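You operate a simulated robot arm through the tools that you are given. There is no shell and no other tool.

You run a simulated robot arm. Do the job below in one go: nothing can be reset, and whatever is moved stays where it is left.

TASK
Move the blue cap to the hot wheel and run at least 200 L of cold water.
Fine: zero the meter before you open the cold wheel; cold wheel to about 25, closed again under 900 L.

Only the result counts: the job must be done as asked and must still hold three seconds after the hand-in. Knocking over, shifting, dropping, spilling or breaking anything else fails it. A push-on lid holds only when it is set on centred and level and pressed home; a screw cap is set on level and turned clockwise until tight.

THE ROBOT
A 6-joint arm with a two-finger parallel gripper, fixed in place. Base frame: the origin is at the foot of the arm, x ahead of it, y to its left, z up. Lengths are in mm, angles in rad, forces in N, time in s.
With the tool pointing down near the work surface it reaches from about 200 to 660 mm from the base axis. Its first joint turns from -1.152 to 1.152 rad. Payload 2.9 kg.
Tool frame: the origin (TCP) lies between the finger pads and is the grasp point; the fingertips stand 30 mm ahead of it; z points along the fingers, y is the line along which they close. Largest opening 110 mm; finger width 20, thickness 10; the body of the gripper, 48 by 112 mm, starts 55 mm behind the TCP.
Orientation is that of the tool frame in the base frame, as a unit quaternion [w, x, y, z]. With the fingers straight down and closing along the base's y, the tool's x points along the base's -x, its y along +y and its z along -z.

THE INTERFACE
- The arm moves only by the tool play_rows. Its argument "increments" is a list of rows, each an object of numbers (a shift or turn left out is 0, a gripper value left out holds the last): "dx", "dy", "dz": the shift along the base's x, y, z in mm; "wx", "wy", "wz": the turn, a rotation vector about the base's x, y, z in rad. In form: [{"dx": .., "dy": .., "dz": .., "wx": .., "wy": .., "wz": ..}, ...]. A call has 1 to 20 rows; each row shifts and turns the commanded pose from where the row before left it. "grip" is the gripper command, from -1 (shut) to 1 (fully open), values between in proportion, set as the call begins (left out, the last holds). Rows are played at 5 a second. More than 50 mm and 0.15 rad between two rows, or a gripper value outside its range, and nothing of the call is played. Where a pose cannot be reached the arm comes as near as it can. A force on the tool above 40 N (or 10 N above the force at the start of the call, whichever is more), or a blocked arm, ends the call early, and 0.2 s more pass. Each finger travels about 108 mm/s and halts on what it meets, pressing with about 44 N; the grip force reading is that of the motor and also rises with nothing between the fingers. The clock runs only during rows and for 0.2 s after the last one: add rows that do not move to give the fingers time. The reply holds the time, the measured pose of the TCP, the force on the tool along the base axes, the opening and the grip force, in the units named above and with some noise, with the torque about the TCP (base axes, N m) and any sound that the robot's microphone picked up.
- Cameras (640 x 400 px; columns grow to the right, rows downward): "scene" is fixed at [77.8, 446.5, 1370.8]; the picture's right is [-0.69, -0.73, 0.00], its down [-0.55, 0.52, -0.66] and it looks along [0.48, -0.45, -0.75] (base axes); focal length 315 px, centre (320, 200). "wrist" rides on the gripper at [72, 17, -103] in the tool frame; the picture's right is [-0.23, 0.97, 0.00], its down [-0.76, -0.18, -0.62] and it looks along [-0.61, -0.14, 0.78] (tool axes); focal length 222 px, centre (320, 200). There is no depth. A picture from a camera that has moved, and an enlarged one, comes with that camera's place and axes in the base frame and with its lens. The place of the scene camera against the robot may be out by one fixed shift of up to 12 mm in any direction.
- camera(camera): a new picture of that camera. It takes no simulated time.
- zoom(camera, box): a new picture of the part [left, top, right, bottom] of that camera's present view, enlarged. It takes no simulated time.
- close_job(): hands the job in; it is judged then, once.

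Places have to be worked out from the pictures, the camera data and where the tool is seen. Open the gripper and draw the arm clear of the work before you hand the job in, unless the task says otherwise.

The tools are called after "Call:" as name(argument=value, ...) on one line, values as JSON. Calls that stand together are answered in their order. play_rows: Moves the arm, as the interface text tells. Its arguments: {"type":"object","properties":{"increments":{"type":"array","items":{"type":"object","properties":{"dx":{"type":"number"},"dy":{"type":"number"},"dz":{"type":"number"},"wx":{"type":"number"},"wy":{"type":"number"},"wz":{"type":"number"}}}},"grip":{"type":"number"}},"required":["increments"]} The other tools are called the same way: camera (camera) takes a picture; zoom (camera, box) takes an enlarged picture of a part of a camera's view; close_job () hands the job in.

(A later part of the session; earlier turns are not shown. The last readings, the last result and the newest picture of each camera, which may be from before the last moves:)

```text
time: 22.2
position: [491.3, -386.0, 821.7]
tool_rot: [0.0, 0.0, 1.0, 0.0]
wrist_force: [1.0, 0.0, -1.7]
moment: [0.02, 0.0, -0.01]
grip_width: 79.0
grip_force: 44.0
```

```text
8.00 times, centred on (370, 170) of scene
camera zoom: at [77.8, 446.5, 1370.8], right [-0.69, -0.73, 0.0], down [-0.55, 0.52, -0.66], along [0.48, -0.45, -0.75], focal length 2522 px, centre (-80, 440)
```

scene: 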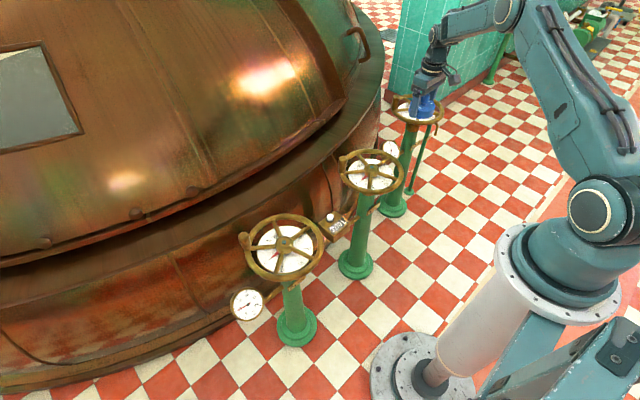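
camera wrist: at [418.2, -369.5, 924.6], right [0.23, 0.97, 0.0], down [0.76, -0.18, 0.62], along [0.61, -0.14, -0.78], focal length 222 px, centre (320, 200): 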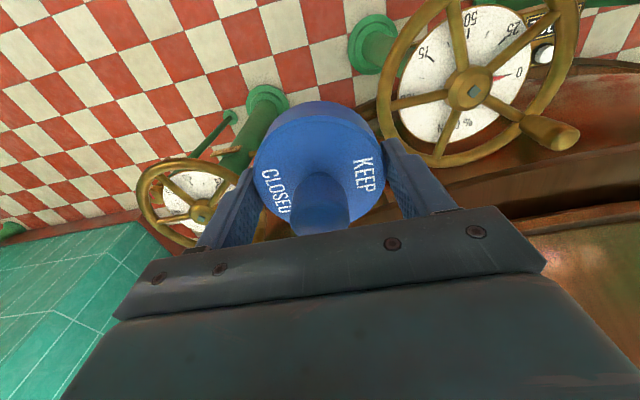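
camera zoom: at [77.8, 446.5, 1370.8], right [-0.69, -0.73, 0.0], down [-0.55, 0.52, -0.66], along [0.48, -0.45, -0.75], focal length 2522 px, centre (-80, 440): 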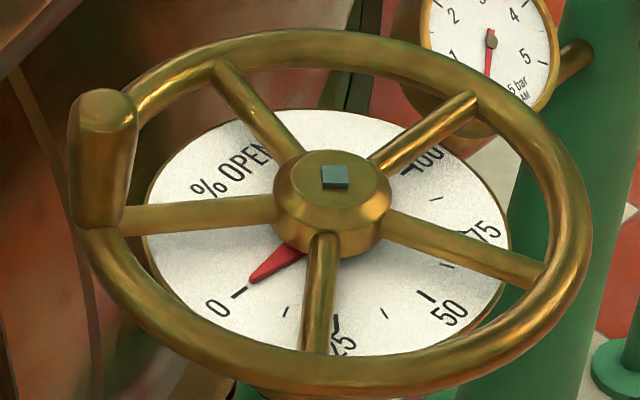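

Triangulating the two opposite views puts the hot hub at (520.5, −209, 645), same height as the cold one. I move over it and down to about 40 mm above the seat, then inspect.

Call:
play_rows(increments=[{"dx": 1.5, "dy": 8.8}, {"dx": 3, "dy": 17.6}, {"dx": 3, "dy": 17.6}, {"dx": 3, "dy": 17.6}, {"dx": 3, "dy": 17.6}, {"dx": 3, "dy": 17.6}, {"dx": 3, "dy": 17.6}, {"dx": 3, "dy": 17.6}, {"dx": 3, "dy": 17.6}, {"dx": 3, "dy": 17.6}, {"dx": 1.9, "dy": 10.4}, {"dz": -6}, {"dz": -12}, {"dz": -14}, {"dz": -14}, {"dz": -14}, {"dz": -14}, {"dz": -14}, {"dz": -14}, {}])

Call:
camera(camera="wrist")

Call:
zoom(camera="scene", box=[320, 110, 420, 200])

```text
time: 26.4
position: [521.6, -208.4, 718.9]
tool_rot: [0.0, 0.0, 1.0, 0.0]
wrist_force: [0.8, 0.9, -0.9]
moment: [0.0, 0.0, -0.03]
grip_width: 78.6
grip_force: 43.2
```

```text
taken
camera wrist: at [449.5, -191.6, 820.4], right [0.23, 0.97, 0.0], down [0.76, -0.18, 0.62], along [0.61, -0.14, -0.78], focal length 222 px, centre (320, 200)
```

wrist: 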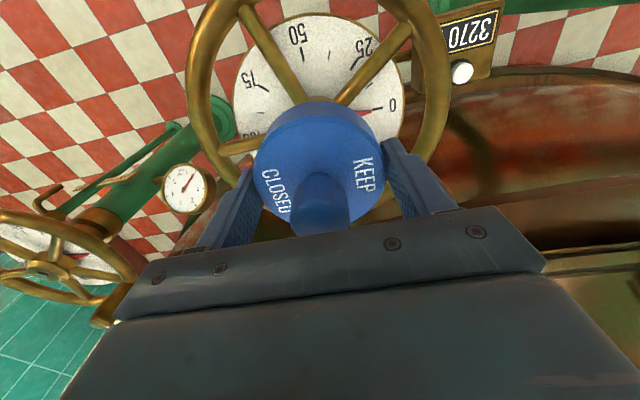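

```text
4.44 times, centred on (370, 155) of scene
camera zoom: at [77.8, 446.5, 1370.8], right [-0.69, -0.73, 0.0], down [-0.55, 0.52, -0.66], along [0.48, -0.45, -0.75], focal length 1401 px, centre (98, 400)
```

zoom: 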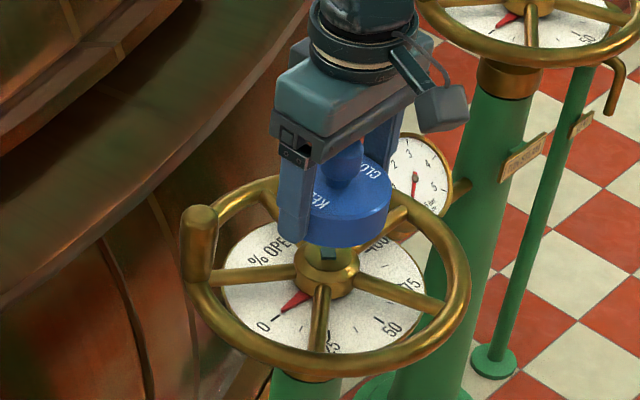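

Alignment looks right. I descend to the same 30 mm-above-seat height at which I photographed the cold wheel, so that the two wrist views can be compared directly.

Call:
play_rows(increments=[{"dz": -7}, {"dz": -7}, {"dz": -7}, {}])

Call:
camera(camera="wrist")

Call:
zoom(camera="scene", box=[340, 130, 400, 180])

```text
time: 27.4
position: [522.2, -208.7, 698.0]
tool_rot: [0.0, 0.0, 1.0, 0.0]
wrist_force: [-0.1, 0.0, -0.4]
moment: [0.03, 0.02, 0.05]
grip_width: 78.9
grip_force: 43.8
```

```text
taken
camera wrist: at [449.2, -190.9, 800.0], right [0.23, 0.97, 0.0], down [0.76, -0.18, 0.62], along [0.61, -0.14, -0.78], focal length 222 px, centre (320, 200)
```

wrist: 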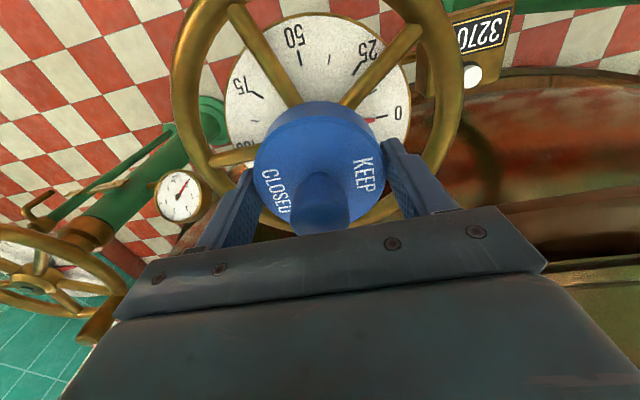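

```text
8.00 times, centred on (370, 155) of scene
camera zoom: at [77.8, 446.5, 1370.8], right [-0.69, -0.73, 0.0], down [-0.55, 0.52, -0.66], along [0.48, -0.45, -0.75], focal length 2522 px, centre (-80, 560)
```

zoom: 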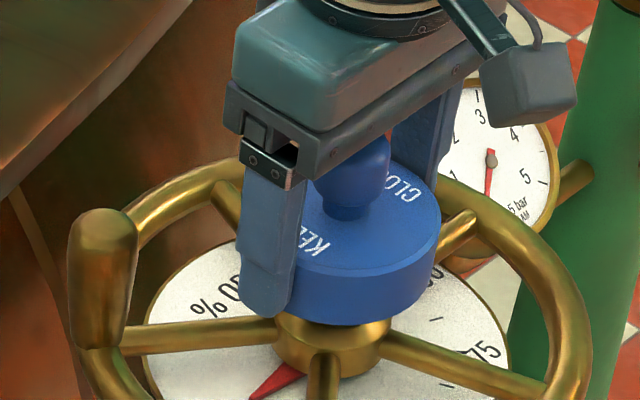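

Compared with the cold view, the hot dial lies ~3 px left and up, and the scene view also shows the cap ~2 mm too far toward +x/+y. I correct by (−1.5, −2) mm and compare again.

Call:
play_rows(increments=[{"dx": -1.5, "dy": -2}, {}])

Call:
camera(camera="wrist")

Call:
zoom(camera="scene", box=[340, 130, 400, 180])

```text
time: 28.0
position: [520.1, -210.4, 698.1]
tool_rot: [0.0, 0.0, 1.0, -0.001]
wrist_force: [1.1, 0.3, -0.7]
moment: [-0.01, -0.02, -0.02]
grip_width: 79.1
grip_force: 43.7
```

```text
taken
camera wrist: at [447.7, -193.0, 800.3], right [0.23, 0.97, 0.0], down [0.76, -0.18, 0.62], along [0.61, -0.14, -0.78], focal length 222 px, centre (320, 200)
```

wrist: 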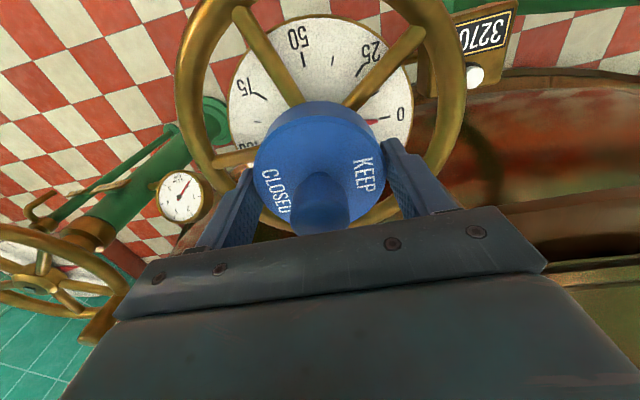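

```text
8.00 times, centred on (370, 155) of scene
camera zoom: at [77.8, 446.5, 1370.8], right [-0.69, -0.73, 0.0], down [-0.55, 0.52, -0.66], along [0.48, -0.45, -0.75], focal length 2522 px, centre (-80, 560)
```

zoom: 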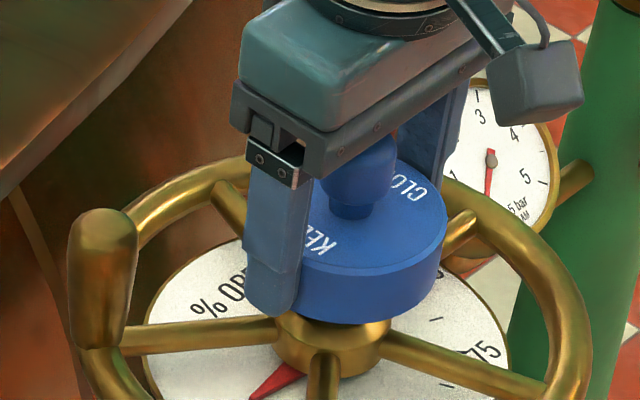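

Now dial and rim coincide with the cold reference to within a pixel. I lower slowly onto the hub, watching the force.

Call:
play_rows(increments=[{"dz": -3}, {"dz": -3}, {"dz": -3}, {"dz": -3}, {"dz": -3}, {"dz": -3}, {}])

Call:
zoom(camera="scene", box=[340, 130, 400, 180])

```text
time: 29.6
position: [519.7, -209.6, 680.1]
tool_rot: [0.0, 0.0, 1.0, 0.0]
wrist_force: [-0.1, -0.4, -0.4]
moment: [0.01, 0.03, 0.03]
grip_width: 79.0
grip_force: 44.2
```

```text
8.00 times, centred on (370, 155) of scene
camera zoom: at [77.8, 446.5, 1370.8], right [-0.69, -0.73, 0.0], down [-0.55, 0.52, -0.66], along [0.48, -0.45, -0.75], focal length 2522 px, centre (-80, 560)
```

zoom: 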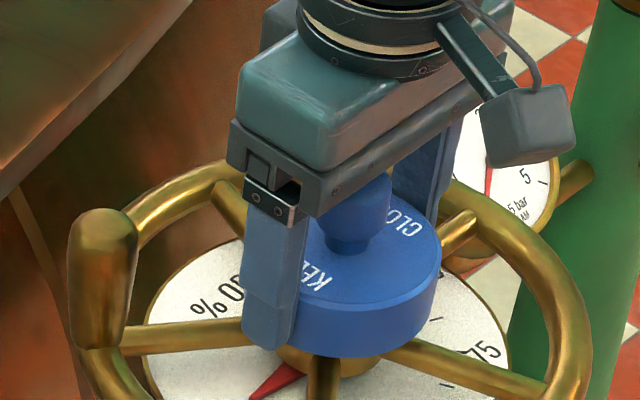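

No contact force; the cap is already passing over the hub. I lower the rest of the way to the seat height, finishing with a slight press.

Call:
play_rows(increments=[{"dz": -3}, {"dz": -3}, {"dz": -3}, {"dz": -2}, {"dz": -1}, {"dz": -1}, {}])

Call:
zoom(camera="scene", box=[340, 130, 400, 180])

Call:
camera(camera="wrist")

```text
time: 31.2
position: [519.3, -211.4, 668.6]
tool_rot: [0.0, 0.0, 1.0, -0.001]
wrist_force: [-7.2, 2.2, 19.3]
moment: [0.17, 0.39, 0.07]
grip_width: 78.8
grip_force: 43.7
```

```text
8.00 times, centred on (370, 155) of scene
camera zoom: at [77.4, 446.7, 1370.7], right [-0.69, -0.73, 0.0], down [-0.55, 0.52, -0.66], along [0.48, -0.45, -0.75], focal length 2522 px, centre (-80, 560)
```

zoom: 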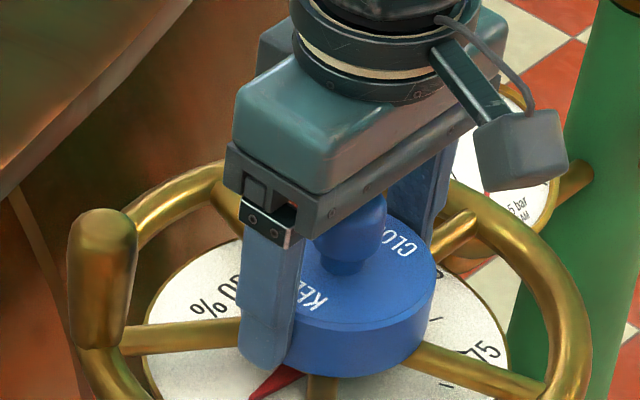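

```text
taken
camera wrist: at [447.2, -193.0, 770.6], right [0.23, 0.97, 0.0], down [0.76, -0.18, 0.62], along [0.61, -0.14, -0.78], focal length 222 px, centre (320, 200)
```

wrist: 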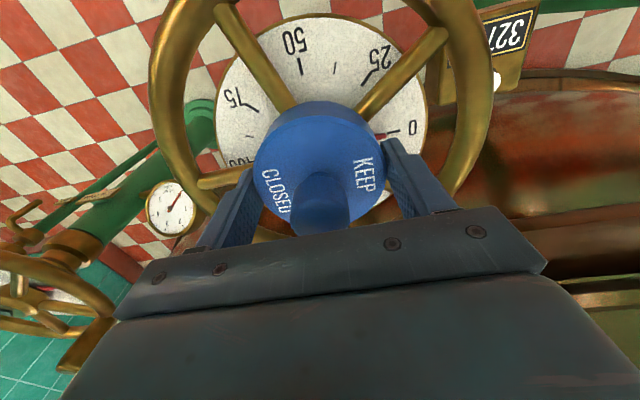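

The cap is at seat height with 19 N of downward reaction and a −7 N side load in x, so it is seated but slightly strained. I ease by −1 mm in x and read again.

Call:
play_rows(increments=[{"dx": -0.7, "dy": 0.2}, {}, {}])

```text
time: 32.0
position: [520.6, -210.8, 667.9]
tool_rot: [0.001, 0.0, 1.0, -0.001]
wrist_force: [-1.7, 0.2, 25.5]
moment: [0.48, 0.49, 0.04]
grip_width: 78.8
grip_force: 44.4
```

Side load is nearly gone. I press a touch more to make sure it is home.

Call:
play_rows(increments=[{"dz": -0.7}, {}, {}])

Call:
zoom(camera="scene", box=[340, 145, 400, 195])

```text
time: 32.8
position: [519.7, -210.8, 669.7]
tool_rot: [0.002, 0.0, 1.0, 0.0]
wrist_force: [-3.7, 3.1, 31.2]
moment: [0.44, 0.24, 0.02]
grip_width: 78.9
grip_force: 44.0
```

```text
8.00 times, centred on (370, 170) of scene
camera zoom: at [77.3, 446.7, 1370.7], right [-0.69, -0.73, 0.0], down [-0.55, 0.52, -0.66], along [0.48, -0.45, -0.75], focal length 2522 px, centre (-80, 440)
```

zoom: 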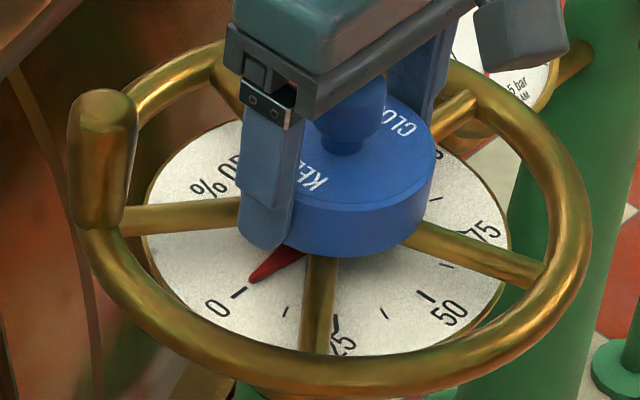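

It looks level and home. I relax the press and open the gripper.

Call:
play_rows(increments=[{"dz": 1.5}, {}])

Call:
play_rows(increments=[{}, {}, {}], grip=1)

Call:
play_rows(increments=[{"dz": 10}, {"dz": 20}, {"dz": 20}, {"dz": 20}, {"dz": 20}, {"dz": 20}, {"dz": 20}, {}])

Call:
zoom(camera="scene", box=[340, 145, 400, 195])

Call:
camera(camera="wrist")

```text
time: 33.4
position: [518.4, -211.2, 668.0]
tool_rot: [0.001, 0.0, 1.0, 0.0]
wrist_force: [4.9, 0.0, 12.5]
moment: [0.18, -0.45, -0.1]
grip_width: 78.9
grip_force: 43.7
```

```text
time: 34.2
position: [518.2, -211.1, 667.0]
tool_rot: [-0.001, 0.002, 1.0, 0.0]
wrist_force: [0.7, 1.1, 0.3]
moment: [0.0, -0.04, 0.03]
grip_width: 110.1
grip_force: 0.1
```

```text
time: 36.0
position: [518.9, -209.5, 799.0]
tool_rot: [0.001, 0.0, 1.0, 0.0]
wrist_force: [0.5, -0.1, 0.6]
moment: [-0.01, 0.02, -0.02]
grip_width: 109.8
grip_force: 0.1
```

```text
8.00 times, centred on (370, 170) of scene
camera zoom: at [77.8, 446.5, 1370.8], right [-0.69, -0.73, 0.0], down [-0.55, 0.52, -0.66], along [0.48, -0.45, -0.75], focal length 2522 px, centre (-80, 440)
```

zoom: 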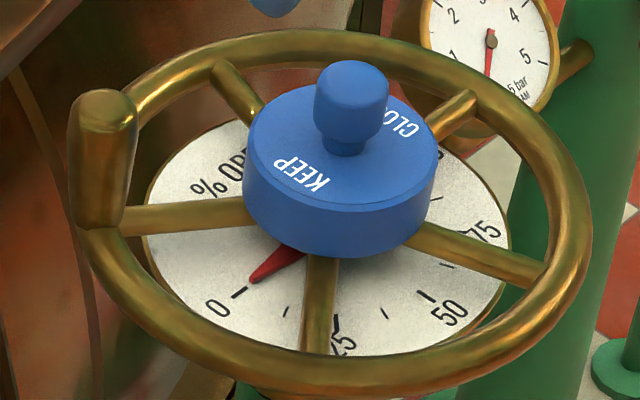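

```text
taken
camera wrist: at [446.3, -192.6, 901.1], right [0.23, 0.97, 0.0], down [0.76, -0.18, 0.62], along [0.61, -0.14, -0.78], focal length 222 px, centre (320, 200)
```

wrist: 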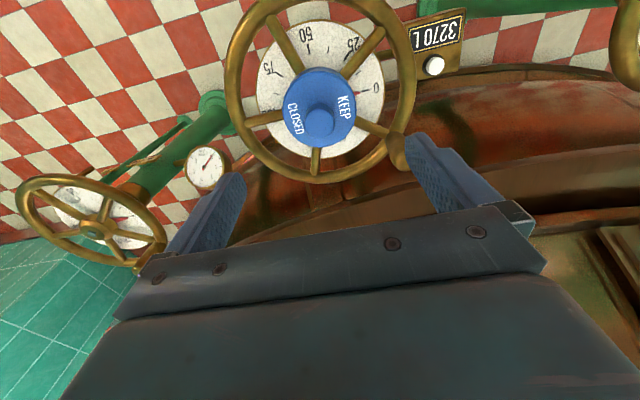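

The cap sits on the hot hub. I zoom closely from both cameras to check it is level and fully down.

Call:
zoom(camera="scene", box=[355, 150, 387, 180])

Call:
zoom(camera="wrist", box=[250, 50, 410, 170])

```text
13.33 times, centred on (371, 165) of scene
camera zoom: at [77.8, 446.5, 1370.8], right [-0.69, -0.73, 0.0], down [-0.55, 0.52, -0.66], along [0.48, -0.45, -0.75], focal length 4203 px, centre (-360, 667)
```

zoom: 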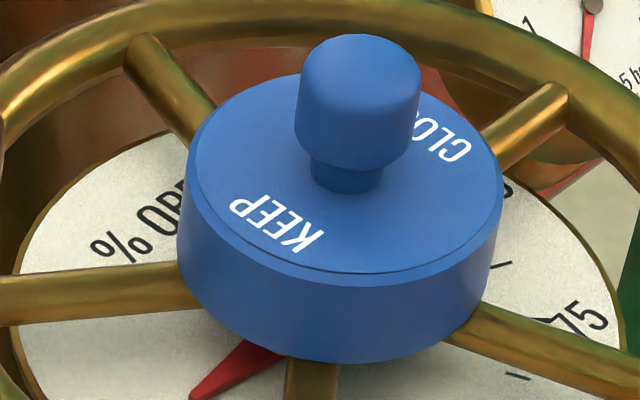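

```text
3.33 times, centred on (330, 110) of wrist
camera zoom: at [446.3, -192.6, 901.1], right [0.23, 0.97, 0.0], down [0.76, -0.18, 0.62], along [0.61, -0.14, -0.78], focal length 740 px, centre (287, 500)
```

zoom: 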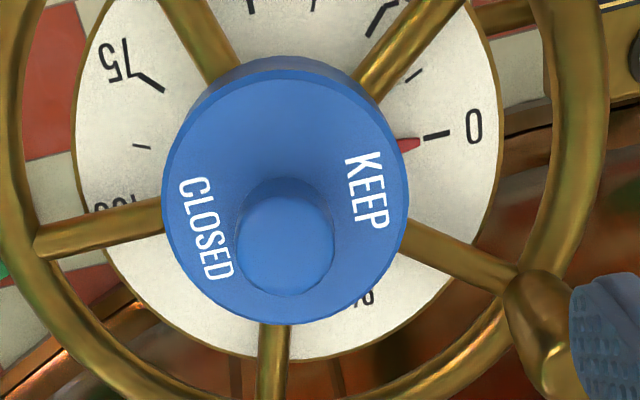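

It looks level and matches how it sat on the cold wheel. As insurance I close the fingers and press straight down on the knob's centre to be sure it is home.

Call:
play_rows(increments=[{}, {}, {}, {}, {"dz": -20}, {"dz": -20}, {"dz": -15}, {"dz": -8}, {}], grip=-1)

Call:
camera(camera="wrist")

Call:
zoom(camera="scene", box=[340, 130, 400, 180])

```text
time: 38.0
position: [518.8, -209.3, 734.9]
tool_rot: [0.0, 0.0, 1.0, 0.0]
wrist_force: [0.6, 0.1, 1.4]
moment: [0.01, 0.05, 0.02]
grip_width: 0.0
grip_force: 37.5
```

```text
taken
camera wrist: at [446.4, -192.2, 837.1], right [0.23, 0.97, 0.0], down [0.76, -0.18, 0.62], along [0.61, -0.14, -0.78], focal length 222 px, centre (320, 200)
```

wrist: 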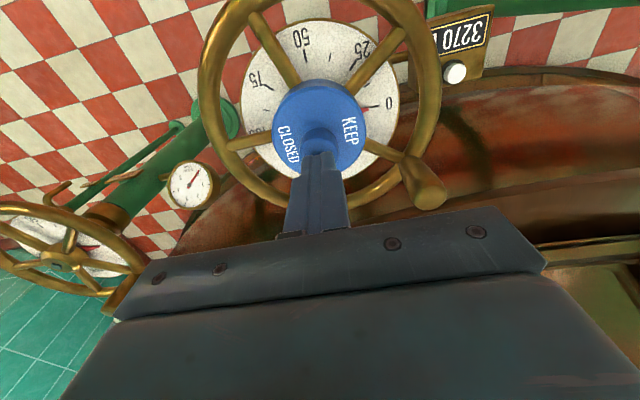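

```text
8.00 times, centred on (370, 155) of scene
camera zoom: at [77.8, 446.5, 1370.8], right [-0.69, -0.73, 0.0], down [-0.55, 0.52, -0.66], along [0.48, -0.45, -0.75], focal length 2522 px, centre (-80, 560)
```

zoom: 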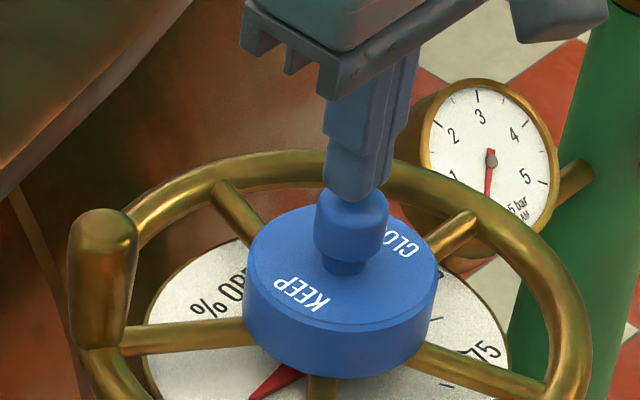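

The closed tips are centred a little above the knob. I lower in small steps until they press on it.

Call:
play_rows(increments=[{"dz": -3}, {"dz": -3}, {"dz": -2}, {"dz": -2}, {"dz": -1}, {"dz": -1}, {"dz": -1}, {"dz": -1}, {}])

```text
time: 39.1
position: [520.4, -210.2, 728.1]
tool_rot: [0.001, 0.0, 1.0, 0.001]
wrist_force: [-2.7, 0.8, 4.3]
moment: [0.04, 0.09, 0.04]
grip_width: 0.0
grip_force: 37.6
stopped in row 5: the force on the tool passed its limit at 44 N (the readings are from after the stop); the commanded pose is now the measured one
```

The press reached 44 N, so the cap is home. Next is the meter button, which I triangulate at about (536, −34, 514); I rise and move over above it.

Call:
play_rows(increments=[{"dz": 20}, {"dz": 30}, {"dz": 20}, {"dy": 25}, {"dy": 35}, {"dy": 35}, {"dy": 35}, {"dy": 35}, {"dy": 12}, {"dx": 6}, {}])

Call:
camera(camera="wrist")

Call:
camera(camera="scene")

Call:
zoom(camera="scene", box=[340, 130, 400, 180])

Call:
zoom(camera="scene", box=[300, 195, 370, 250])

```text
time: 41.5
position: [525.9, -33.5, 798.2]
tool_rot: [0.0, 0.0, 1.0, 0.0]
wrist_force: [-0.1, -0.7, -0.3]
moment: [0.0, 0.02, 0.02]
grip_width: 0.0
grip_force: 37.5
```

```text
taken
camera wrist: at [453.2, -16.5, 900.1], right [0.23, 0.97, 0.0], down [0.76, -0.18, 0.62], along [0.61, -0.14, -0.78], focal length 222 px, centre (320, 200)
```

wrist: 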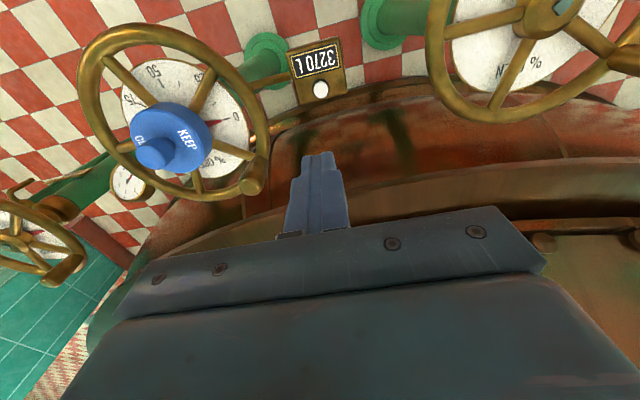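

```text
taken
```

scene: 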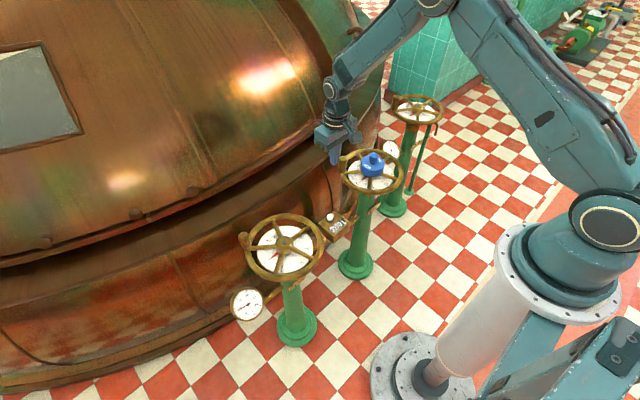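

```text
8.00 times, centred on (370, 155) of scene
camera zoom: at [77.8, 446.5, 1370.8], right [-0.69, -0.73, 0.0], down [-0.55, 0.52, -0.66], along [0.48, -0.45, -0.75], focal length 2522 px, centre (-80, 560)
```

zoom: 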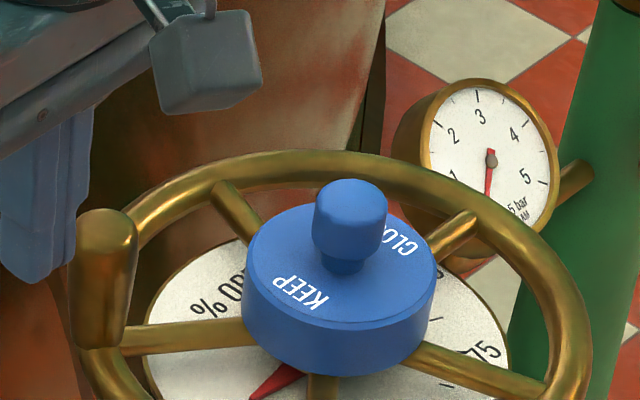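

```text
7.27 times, centred on (335, 222) of scene
camera zoom: at [77.8, 446.5, 1370.8], right [-0.69, -0.73, 0.0], down [-0.55, 0.52, -0.66], along [0.48, -0.45, -0.75], focal length 2292 px, centre (211, 36)
```

zoom: 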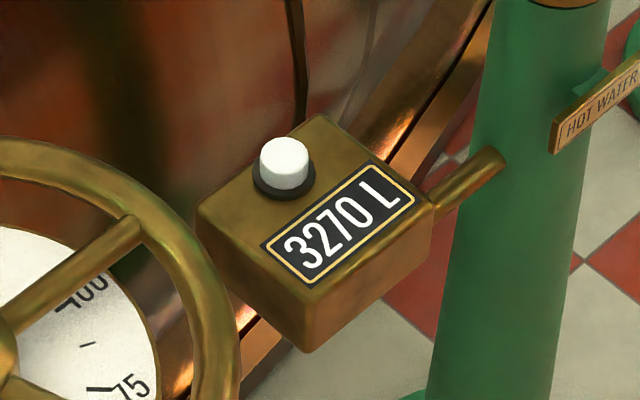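

The cap on the hot wheel stands level and centred. The meter's top face with the button is horizontal; I shift +9 mm in x and descend partway, then check the button against the closed fingertips.

Call:
play_rows(increments=[{"dx": 9, "dz": -20}, {"dz": -35}, {"dz": -35}, {"dz": -35}, {"dz": -30}, {"dz": -20}, {}])

Call:
camera(camera="wrist")

Call:
zoom(camera="scene", box=[280, 140, 400, 240])

```text
time: 43.1
position: [536.4, -33.6, 623.3]
tool_rot: [0.001, 0.001, 1.0, 0.0]
wrist_force: [-0.5, -0.1, 0.5]
moment: [0.02, -0.03, 0.01]
grip_width: 0.2
grip_force: 37.1
```

```text
taken
camera wrist: at [463.1, -17.5, 725.4], right [0.23, 0.97, 0.0], down [0.76, -0.18, 0.62], along [0.61, -0.14, -0.78], focal length 222 px, centre (320, 200)
```

wrist: 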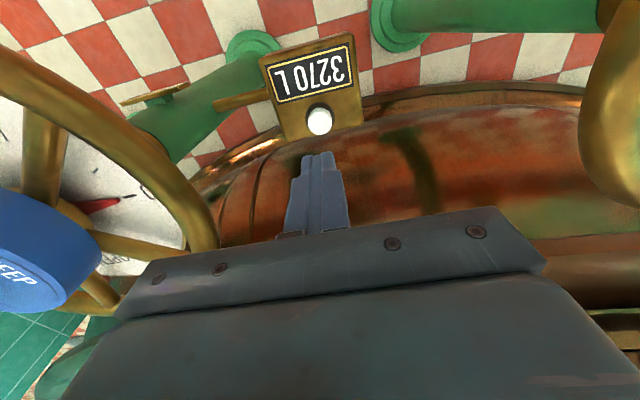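

```text
4.00 times, centred on (340, 190) of scene
camera zoom: at [77.8, 446.5, 1370.8], right [-0.69, -0.73, 0.0], down [-0.55, 0.52, -0.66], along [0.48, -0.45, -0.75], focal length 1261 px, centre (240, 240)
```

zoom: 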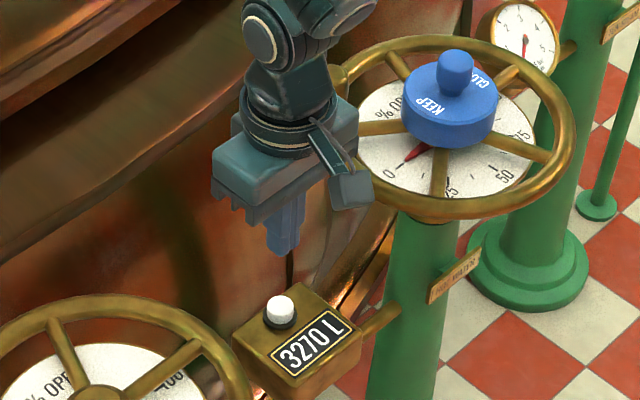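

I zoom in to measure the button offset from the tool axis.

Call:
zoom(camera="wrist", box=[280, 90, 360, 150])

```text
6.67 times, centred on (320, 120) of wrist
camera zoom: at [463.1, -17.5, 725.4], right [0.23, 0.97, 0.0], down [0.76, -0.18, 0.62], along [0.61, -0.14, -0.78], focal length 1481 px, centre (320, 733)
```

zoom: 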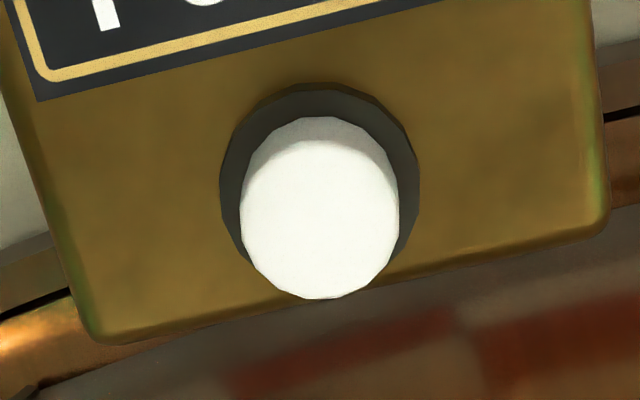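

The button is right under the closed tips (within 1 mm). I descend most of the way, then slowly.

Call:
play_rows(increments=[{"dz": -20}, {"dz": -20}, {"dz": -15}, {"dz": -10}, {}])

Call:
zoom(camera="scene", box=[290, 170, 380, 250])

Call:
camera(camera="wrist")

```text
time: 44.3
position: [535.9, -33.9, 557.7]
tool_rot: [0.001, -0.001, 1.0, 0.0]
wrist_force: [-0.1, 0.1, 0.5]
moment: [0.01, -0.03, 0.01]
grip_width: 0.0
grip_force: 37.6
```

```text
5.00 times, centred on (335, 210) of scene
camera zoom: at [77.8, 446.5, 1370.8], right [-0.69, -0.73, 0.0], down [-0.55, 0.52, -0.66], along [0.48, -0.45, -0.75], focal length 1576 px, centre (245, 150)
```

zoom: 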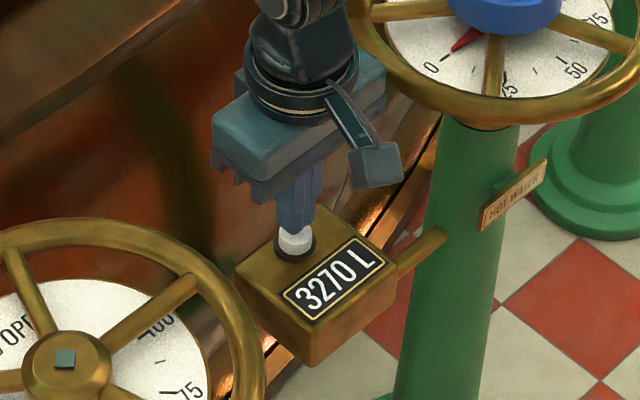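

```text
taken
camera wrist: at [463.0, -16.9, 659.9], right [0.23, 0.97, 0.0], down [0.76, -0.18, 0.62], along [0.61, -0.14, -0.78], focal length 222 px, centre (320, 200)
```

wrist: 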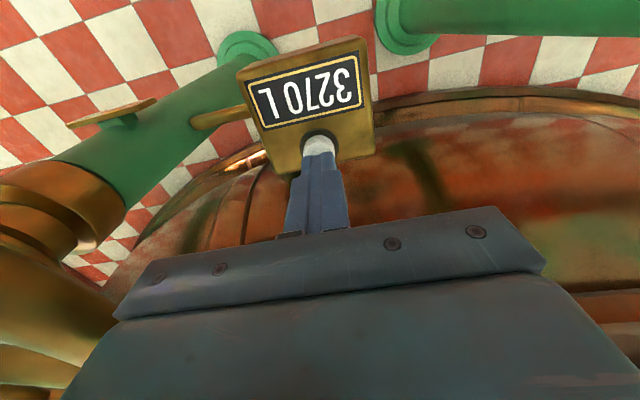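

The tips are just above the button. I press in small steps, watching force and sound.

Call:
play_rows(increments=[{"dz": -3}, {"dz": -3}, {"dz": -2}, {"dz": -2}, {"dz": -1}, {"dz": -1}, {}])

Call:
zoom(camera="scene", box=[290, 170, 380, 250])

```text
time: 45.9
position: [536.4, -34.5, 545.1]
tool_rot: [0.0, 0.0, 1.0, 0.0]
wrist_force: [1.0, 1.1, 1.6]
moment: [0.04, -0.02, -0.03]
grip_width: 0.6
grip_force: 37.8
```

```text
5.00 times, centred on (335, 210) of scene
camera zoom: at [77.8, 446.5, 1370.8], right [-0.69, -0.73, 0.0], down [-0.55, 0.52, -0.66], along [0.48, -0.45, -0.75], focal length 1576 px, centre (245, 150)
```

zoom: 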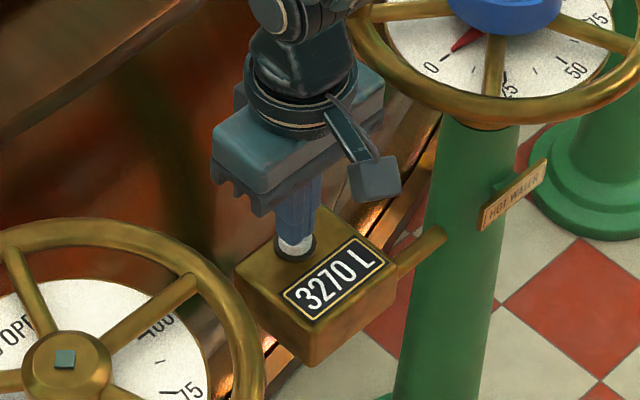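

Contact is just beginning (about 1.6 N). I keep pressing in 1 mm steps.

Call:
play_rows(increments=[{"dz": -1}, {"dz": -1}, {"dz": -1}, {"dz": -1}, {}])

Call:
zoom(camera="scene", box=[290, 170, 380, 250])

```text
time: 47.1
position: [535.2, -33.5, 541.8]
tool_rot: [0.001, 0.0, 1.0, 0.0]
wrist_force: [-2.5, -0.9, 7.7]
moment: [-0.01, 0.11, -0.02]
grip_width: 0.0
grip_force: 37.5
heard: click
```

```text
5.00 times, centred on (335, 210) of scene
camera zoom: at [77.6, 446.5, 1370.8], right [-0.69, -0.73, 0.0], down [-0.55, 0.52, -0.66], along [0.48, -0.45, -0.75], focal length 1576 px, centre (245, 150)
```

zoom: 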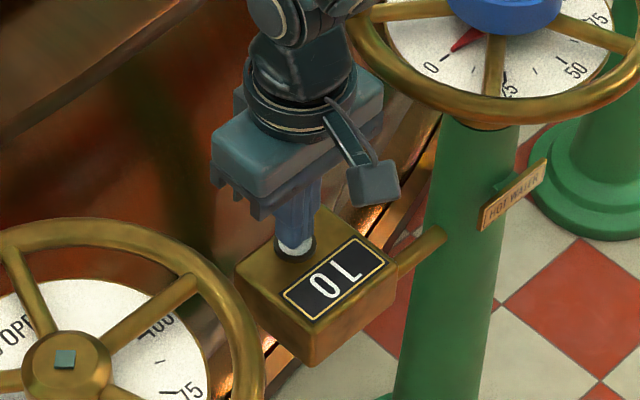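

There was a click and the meter shows 0 L. I rise straight up, open the gripper on the way and go over toward the cold wheel's handle.

Call:
play_rows(increments=[{"dz": 10}, {"dz": 30}, {"dz": 40}, {"dz": 40}, {"dz": 40}, {"dz": 40}, {"dz": 40}, {"dz": 20}, {"dx": -10, "dy": 30}, {"dx": -10, "dy": 40}, {"dx": -10, "dy": 40}, {"dx": -10, "dy": 40}, {"dx": -10, "dy": 40}, {"dx": -5, "dy": 30}, {}])

Call:
camera(camera="wrist")

Call:
zoom(camera="scene", box=[220, 190, 360, 290])

```text
time: 50.3
position: [481.6, 187.2, 801.5]
tool_rot: [0.002, 0.001, 1.0, 0.0]
wrist_force: [-0.1, 0.6, -0.5]
moment: [-0.01, 0.01, -0.01]
grip_width: 0.0
grip_force: 36.9
```

```text
taken
camera wrist: at [407.4, 204.8, 904.0], right [0.23, 0.97, 0.0], down [0.76, -0.18, 0.62], along [0.61, -0.14, -0.78], focal length 222 px, centre (320, 200)
```

wrist: 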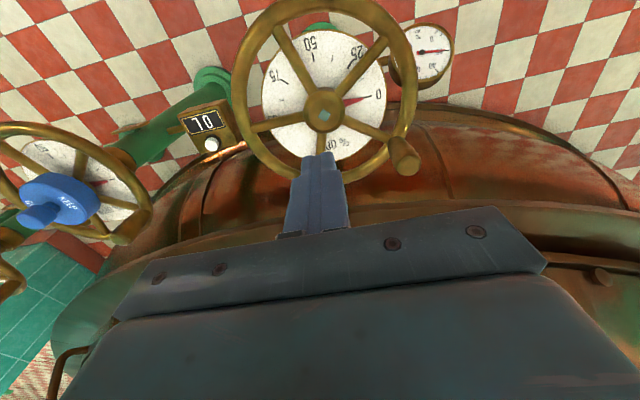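

```text
4.00 times, centred on (290, 240) of scene
camera zoom: at [77.8, 446.5, 1370.8], right [-0.69, -0.73, 0.0], down [-0.55, 0.52, -0.66], along [0.48, -0.45, -0.75], focal length 1261 px, centre (440, 40)
```

zoom: 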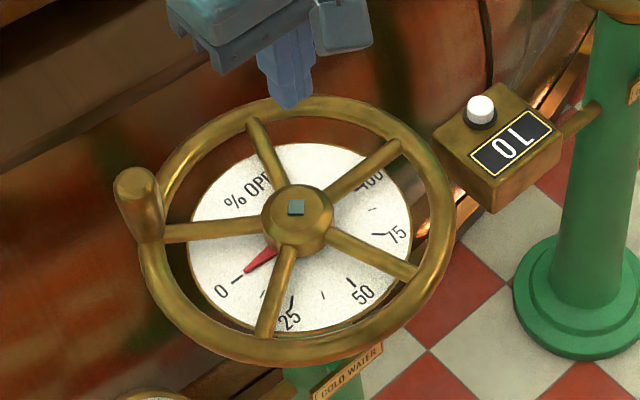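

Meter reads 0 L and all wheels are still closed. I zoom on the handle to fix its place.

Call:
zoom(camera="wrist", box=[340, 90, 460, 190])

Call:
zoom(camera="scene", box=[235, 215, 295, 265])

```text
4.00 times, centred on (400, 140) of wrist
camera zoom: at [407.4, 204.8, 904.0], right [0.23, 0.97, 0.0], down [0.76, -0.18, 0.62], along [0.61, -0.14, -0.78], focal length 888 px, centre (0, 440)
```

zoom: 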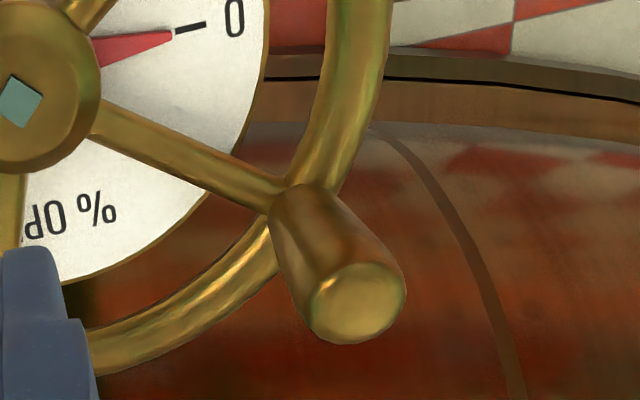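

```text
8.00 times, centred on (265, 240) of scene
camera zoom: at [77.8, 446.5, 1370.8], right [-0.69, -0.73, 0.0], down [-0.55, 0.52, -0.66], along [0.48, -0.45, -0.75], focal length 2522 px, centre (760, -120)
```

zoom: 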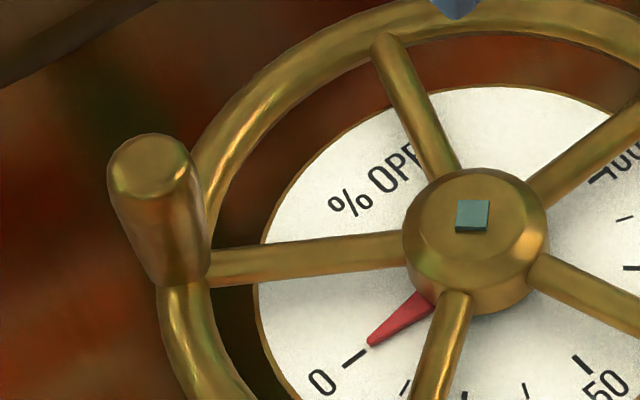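

Handle top is at about (541, 270, 703), hub (490, 191). I'll grip the handle with the fingers closing along the tangent, so first I rotate the tool +1.1 rad at this safe height, opening the fingers to ~60 mm, and look at the kettle clearance from that side.

Call:
play_rows(increments=[{"wz": 0.11}, {"wz": 0.11}, {"wz": 0.11}, {"wz": 0.11}, {"wz": 0.11}, {"wz": 0.11}, {"wz": 0.11}, {"wz": 0.11}, {"wz": 0.11}, {"wz": 0.11}, {}], grip=0.1)

Call:
camera(camera="wrist")

Call:
camera(camera="scene")

```text
time: 52.7
position: [480.7, 187.5, 801.8]
tool_rot: [0.0, -0.524, 0.852, 0.001]
wrist_force: [-0.3, -0.6, -0.1]
moment: [0.0, -0.03, 0.0]
grip_width: 60.6
grip_force: 0.1
```

```text
taken
camera wrist: at [431.8, 129.9, 904.1], right [-0.77, 0.64, 0.0], down [0.5, 0.6, 0.62], along [0.4, 0.48, -0.78], focal length 222 px, centre (320, 200)
```

wrist: 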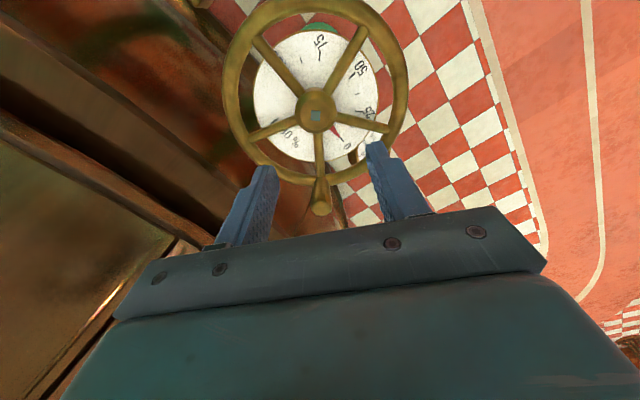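

```text
taken
```

scene: 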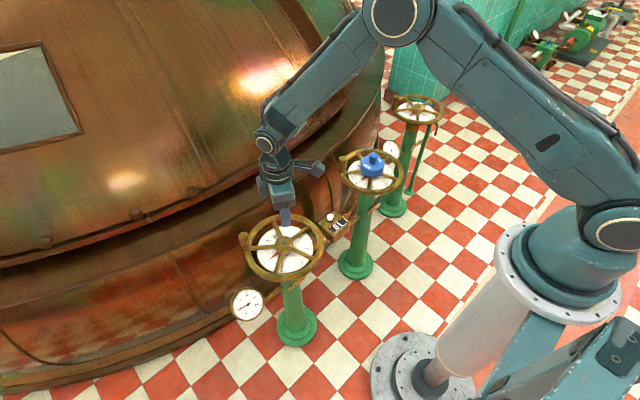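

The handle sits straight ahead between the fingers. I check how close the kettle's lip is by zooming the left part here, and again after a small move.

Call:
zoom(camera="wrist", box=[0, 0, 320, 260])

Call:
play_rows(increments=[{"dx": 10, "dy": 25}, {"dx": 10, "dy": 25}, {"dx": 10, "dy": 20}, {}])

Call:
zoom(camera="wrist", box=[0, 0, 320, 260])

Call:
zoom(camera="scene", box=[180, 120, 360, 290])

```text
1.54 times, centred on (160, 130) of wrist
camera zoom: at [431.8, 129.9, 904.1], right [-0.77, 0.64, 0.0], down [0.5, 0.6, 0.62], along [0.4, 0.48, -0.78], focal length 342 px, centre (566, 308)
```

zoom: 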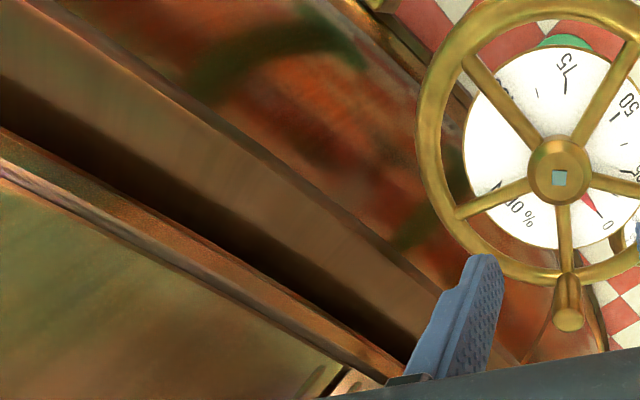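

```text
time: 53.7
position: [508.8, 257.1, 801.8]
tool_rot: [0.0, -0.522, 0.853, 0.001]
wrist_force: [-0.3, 0.3, -0.9]
moment: [-0.01, 0.0, 0.0]
grip_width: 60.7
grip_force: 0.0
```

```text
1.54 times, centred on (160, 130) of wrist
camera zoom: at [461.3, 201.0, 904.6], right [-0.76, 0.64, 0.0], down [0.5, 0.6, 0.62], along [0.4, 0.48, -0.78], focal length 342 px, centre (566, 308)
```

zoom: 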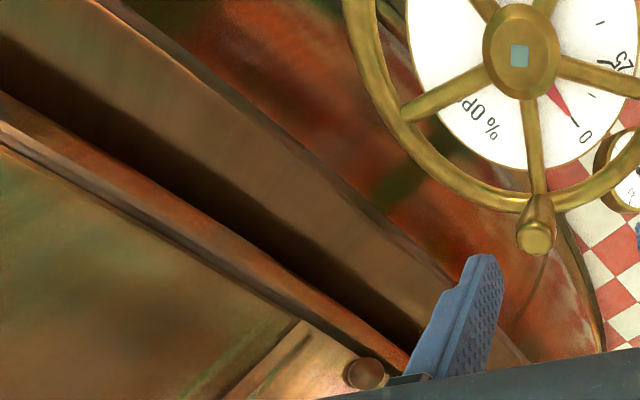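

```text
2.35 times, centred on (270, 205) of scene
camera zoom: at [77.8, 446.5, 1370.8], right [-0.69, -0.73, 0.0], down [-0.55, 0.52, -0.66], along [0.48, -0.45, -0.75], focal length 742 px, centre (438, 188)
```

zoom: 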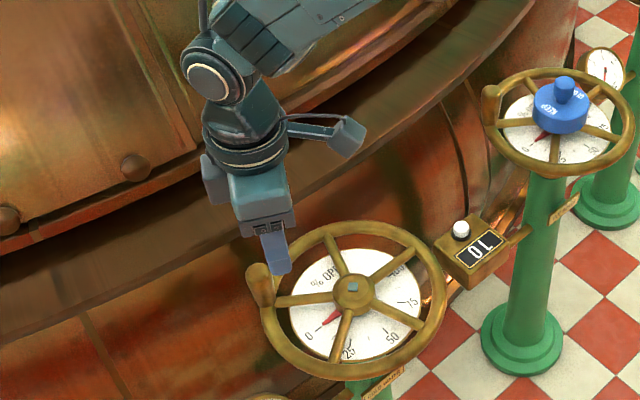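

The rivet on the kettle lip triangulates to x≈826, so the kettle is well clear. I move over the handle at (541, 269) and descend to just above its top to verify.

Call:
play_rows(increments=[{"dx": 16, "dy": 6}, {"dx": 16, "dy": 5.5}, {"dz": -20}, {"dz": -20}, {"dz": -15}, {}])

Call:
camera(camera="wrist")

Call:
zoom(camera="scene", box=[210, 170, 330, 270])

```text
time: 55.1
position: [541.6, 268.4, 746.9]
tool_rot: [0.0, -0.523, 0.852, 0.001]
wrist_force: [0.0, 0.6, 0.0]
moment: [0.04, -0.05, 0.06]
grip_width: 60.6
grip_force: 0.0
```

```text
taken
camera wrist: at [492.8, 212.0, 848.8], right [-0.76, 0.64, 0.0], down [0.5, 0.6, 0.62], along [0.4, 0.48, -0.78], focal length 222 px, centre (320, 200)
```

wrist: 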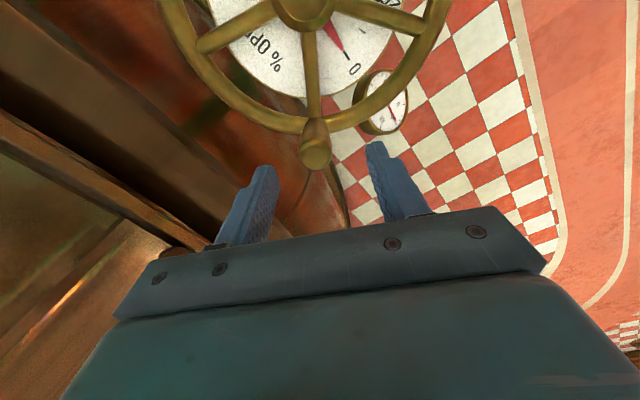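

```text
4.00 times, centred on (270, 220) of scene
camera zoom: at [77.8, 446.5, 1370.8], right [-0.69, -0.73, 0.0], down [-0.55, 0.52, -0.66], along [0.48, -0.45, -0.75], focal length 1261 px, centre (520, 120)
```

zoom: 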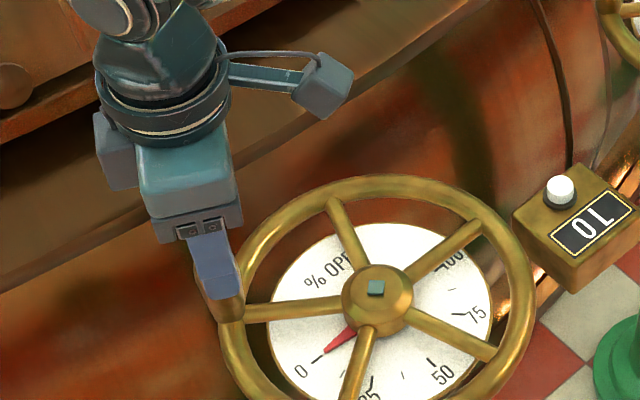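

The handle top lies right where the tool axis points (within ~3 mm). I descend around it.

Call:
play_rows(increments=[{"dz": -15}, {"dz": -15}, {"dz": -15}, {"dz": -10}, {"dz": -7}, {}])

Call:
camera(camera="wrist")

Call:
zoom(camera="scene", box=[210, 190, 330, 290])

```text
time: 56.5
position: [542.4, 268.7, 685.7]
tool_rot: [0.001, -0.522, 0.853, 0.0]
wrist_force: [0.6, 0.6, 0.5]
moment: [0.04, -0.01, -0.01]
grip_width: 60.3
grip_force: 0.1
```

```text
taken
camera wrist: at [494.0, 211.4, 787.0], right [-0.76, 0.64, 0.0], down [0.5, 0.6, 0.62], along [0.4, 0.48, -0.78], focal length 222 px, centre (320, 200)
```

wrist: 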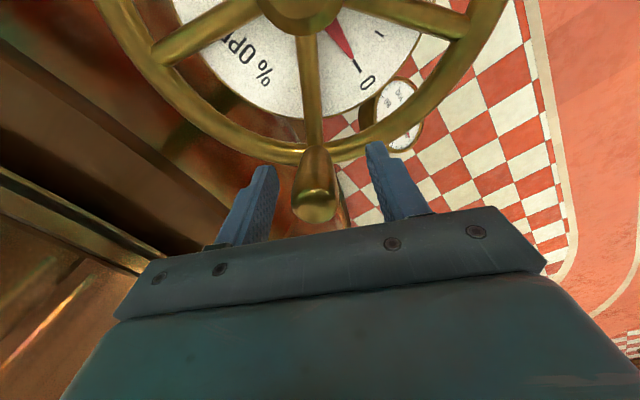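

```text
4.00 times, centred on (270, 240) of scene
camera zoom: at [77.8, 446.5, 1370.8], right [-0.69, -0.73, 0.0], down [-0.55, 0.52, -0.66], along [0.48, -0.45, -0.75], focal length 1261 px, centre (520, 40)
```

zoom: 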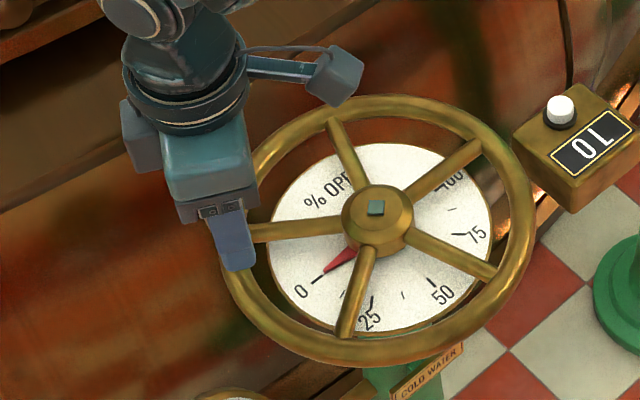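

The handle stands between the fingers, ~2.5 mm off-centre; I correct that and close on it.

Call:
play_rows(increments=[{"dx": 1.8, "dy": -1.4}, {}])

Call:
play_rows(increments=[{}, {}, {}], grip=-1)

Call:
camera(camera="wrist")

Call:
zoom(camera="scene", box=[240, 190, 360, 290])

```text
time: 57.1
position: [543.4, 266.3, 685.1]
tool_rot: [0.001, -0.523, 0.852, 0.0]
wrist_force: [-0.3, 0.6, -0.9]
moment: [0.0, -0.01, -0.02]
grip_width: 60.4
grip_force: 0.1
```

```text
time: 57.9
position: [543.7, 266.4, 685.7]
tool_rot: [0.002, -0.522, 0.853, 0.0]
wrist_force: [6.8, -1.6, -4.9]
moment: [0.77, -0.29, 0.29]
grip_width: 26.5
grip_force: 45.2
```

```text
taken
camera wrist: at [495.9, 209.9, 787.1], right [-0.76, 0.64, 0.0], down [0.5, 0.6, 0.63], along [0.4, 0.48, -0.78], focal length 222 px, centre (320, 200)
```

wrist: 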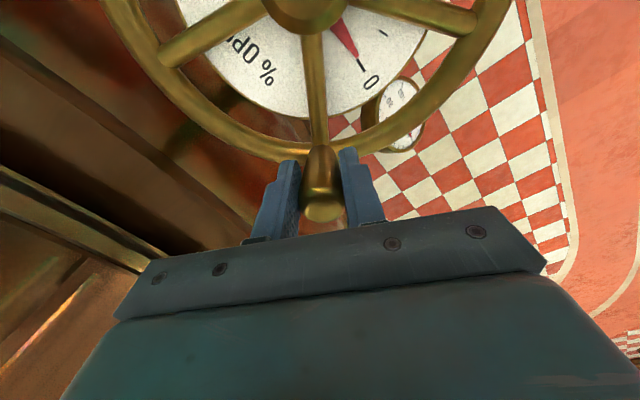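

```text
4.00 times, centred on (300, 240) of scene
camera zoom: at [78.0, 446.5, 1370.7], right [-0.69, -0.73, 0.0], down [-0.55, 0.52, -0.66], along [0.48, -0.45, -0.75], focal length 1261 px, centre (400, 40)
```

zoom: 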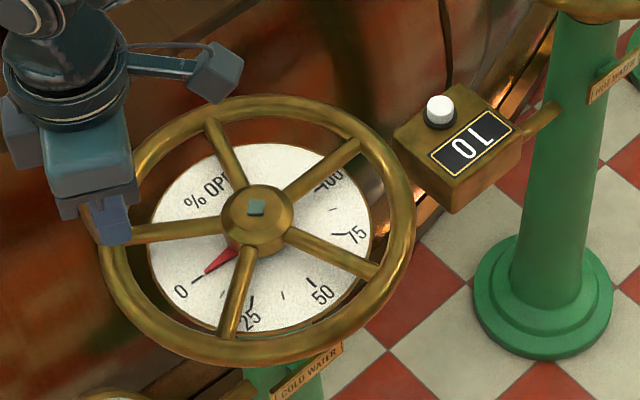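

The handle is gripped (26.5 mm). I start turning counter-clockwise about the hub (490, 191) along the arc, 12° first, turning the tool with it, and read forces.

Call:
play_rows(increments=[{"dx": -5.44, "dy": 3.59, "wz": 0.07}, {"dx": -5.67, "dy": 3.19, "wz": 0.07}, {"dx": -5.89, "dy": 2.8, "wz": 0.07}])

Call:
zoom(camera="scene", box=[240, 190, 360, 290])

```text
time: 58.7
position: [527.5, 276.6, 684.5]
tool_rot: [-0.001, -0.609, 0.793, -0.001]
wrist_force: [3.0, -4.2, -5.6]
moment: [0.97, -0.47, -0.04]
grip_width: 26.9
grip_force: 44.8
```

```text
4.00 times, centred on (300, 240) of scene
camera zoom: at [77.9, 446.4, 1370.8], right [-0.69, -0.73, 0.0], down [-0.55, 0.52, -0.66], along [0.48, -0.45, -0.75], focal length 1261 px, centre (400, 40)
```

zoom: 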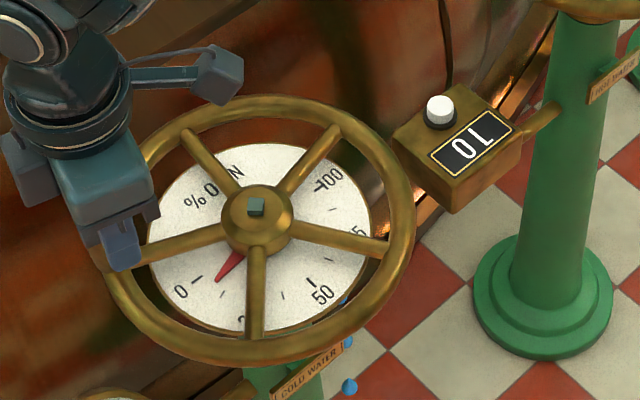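

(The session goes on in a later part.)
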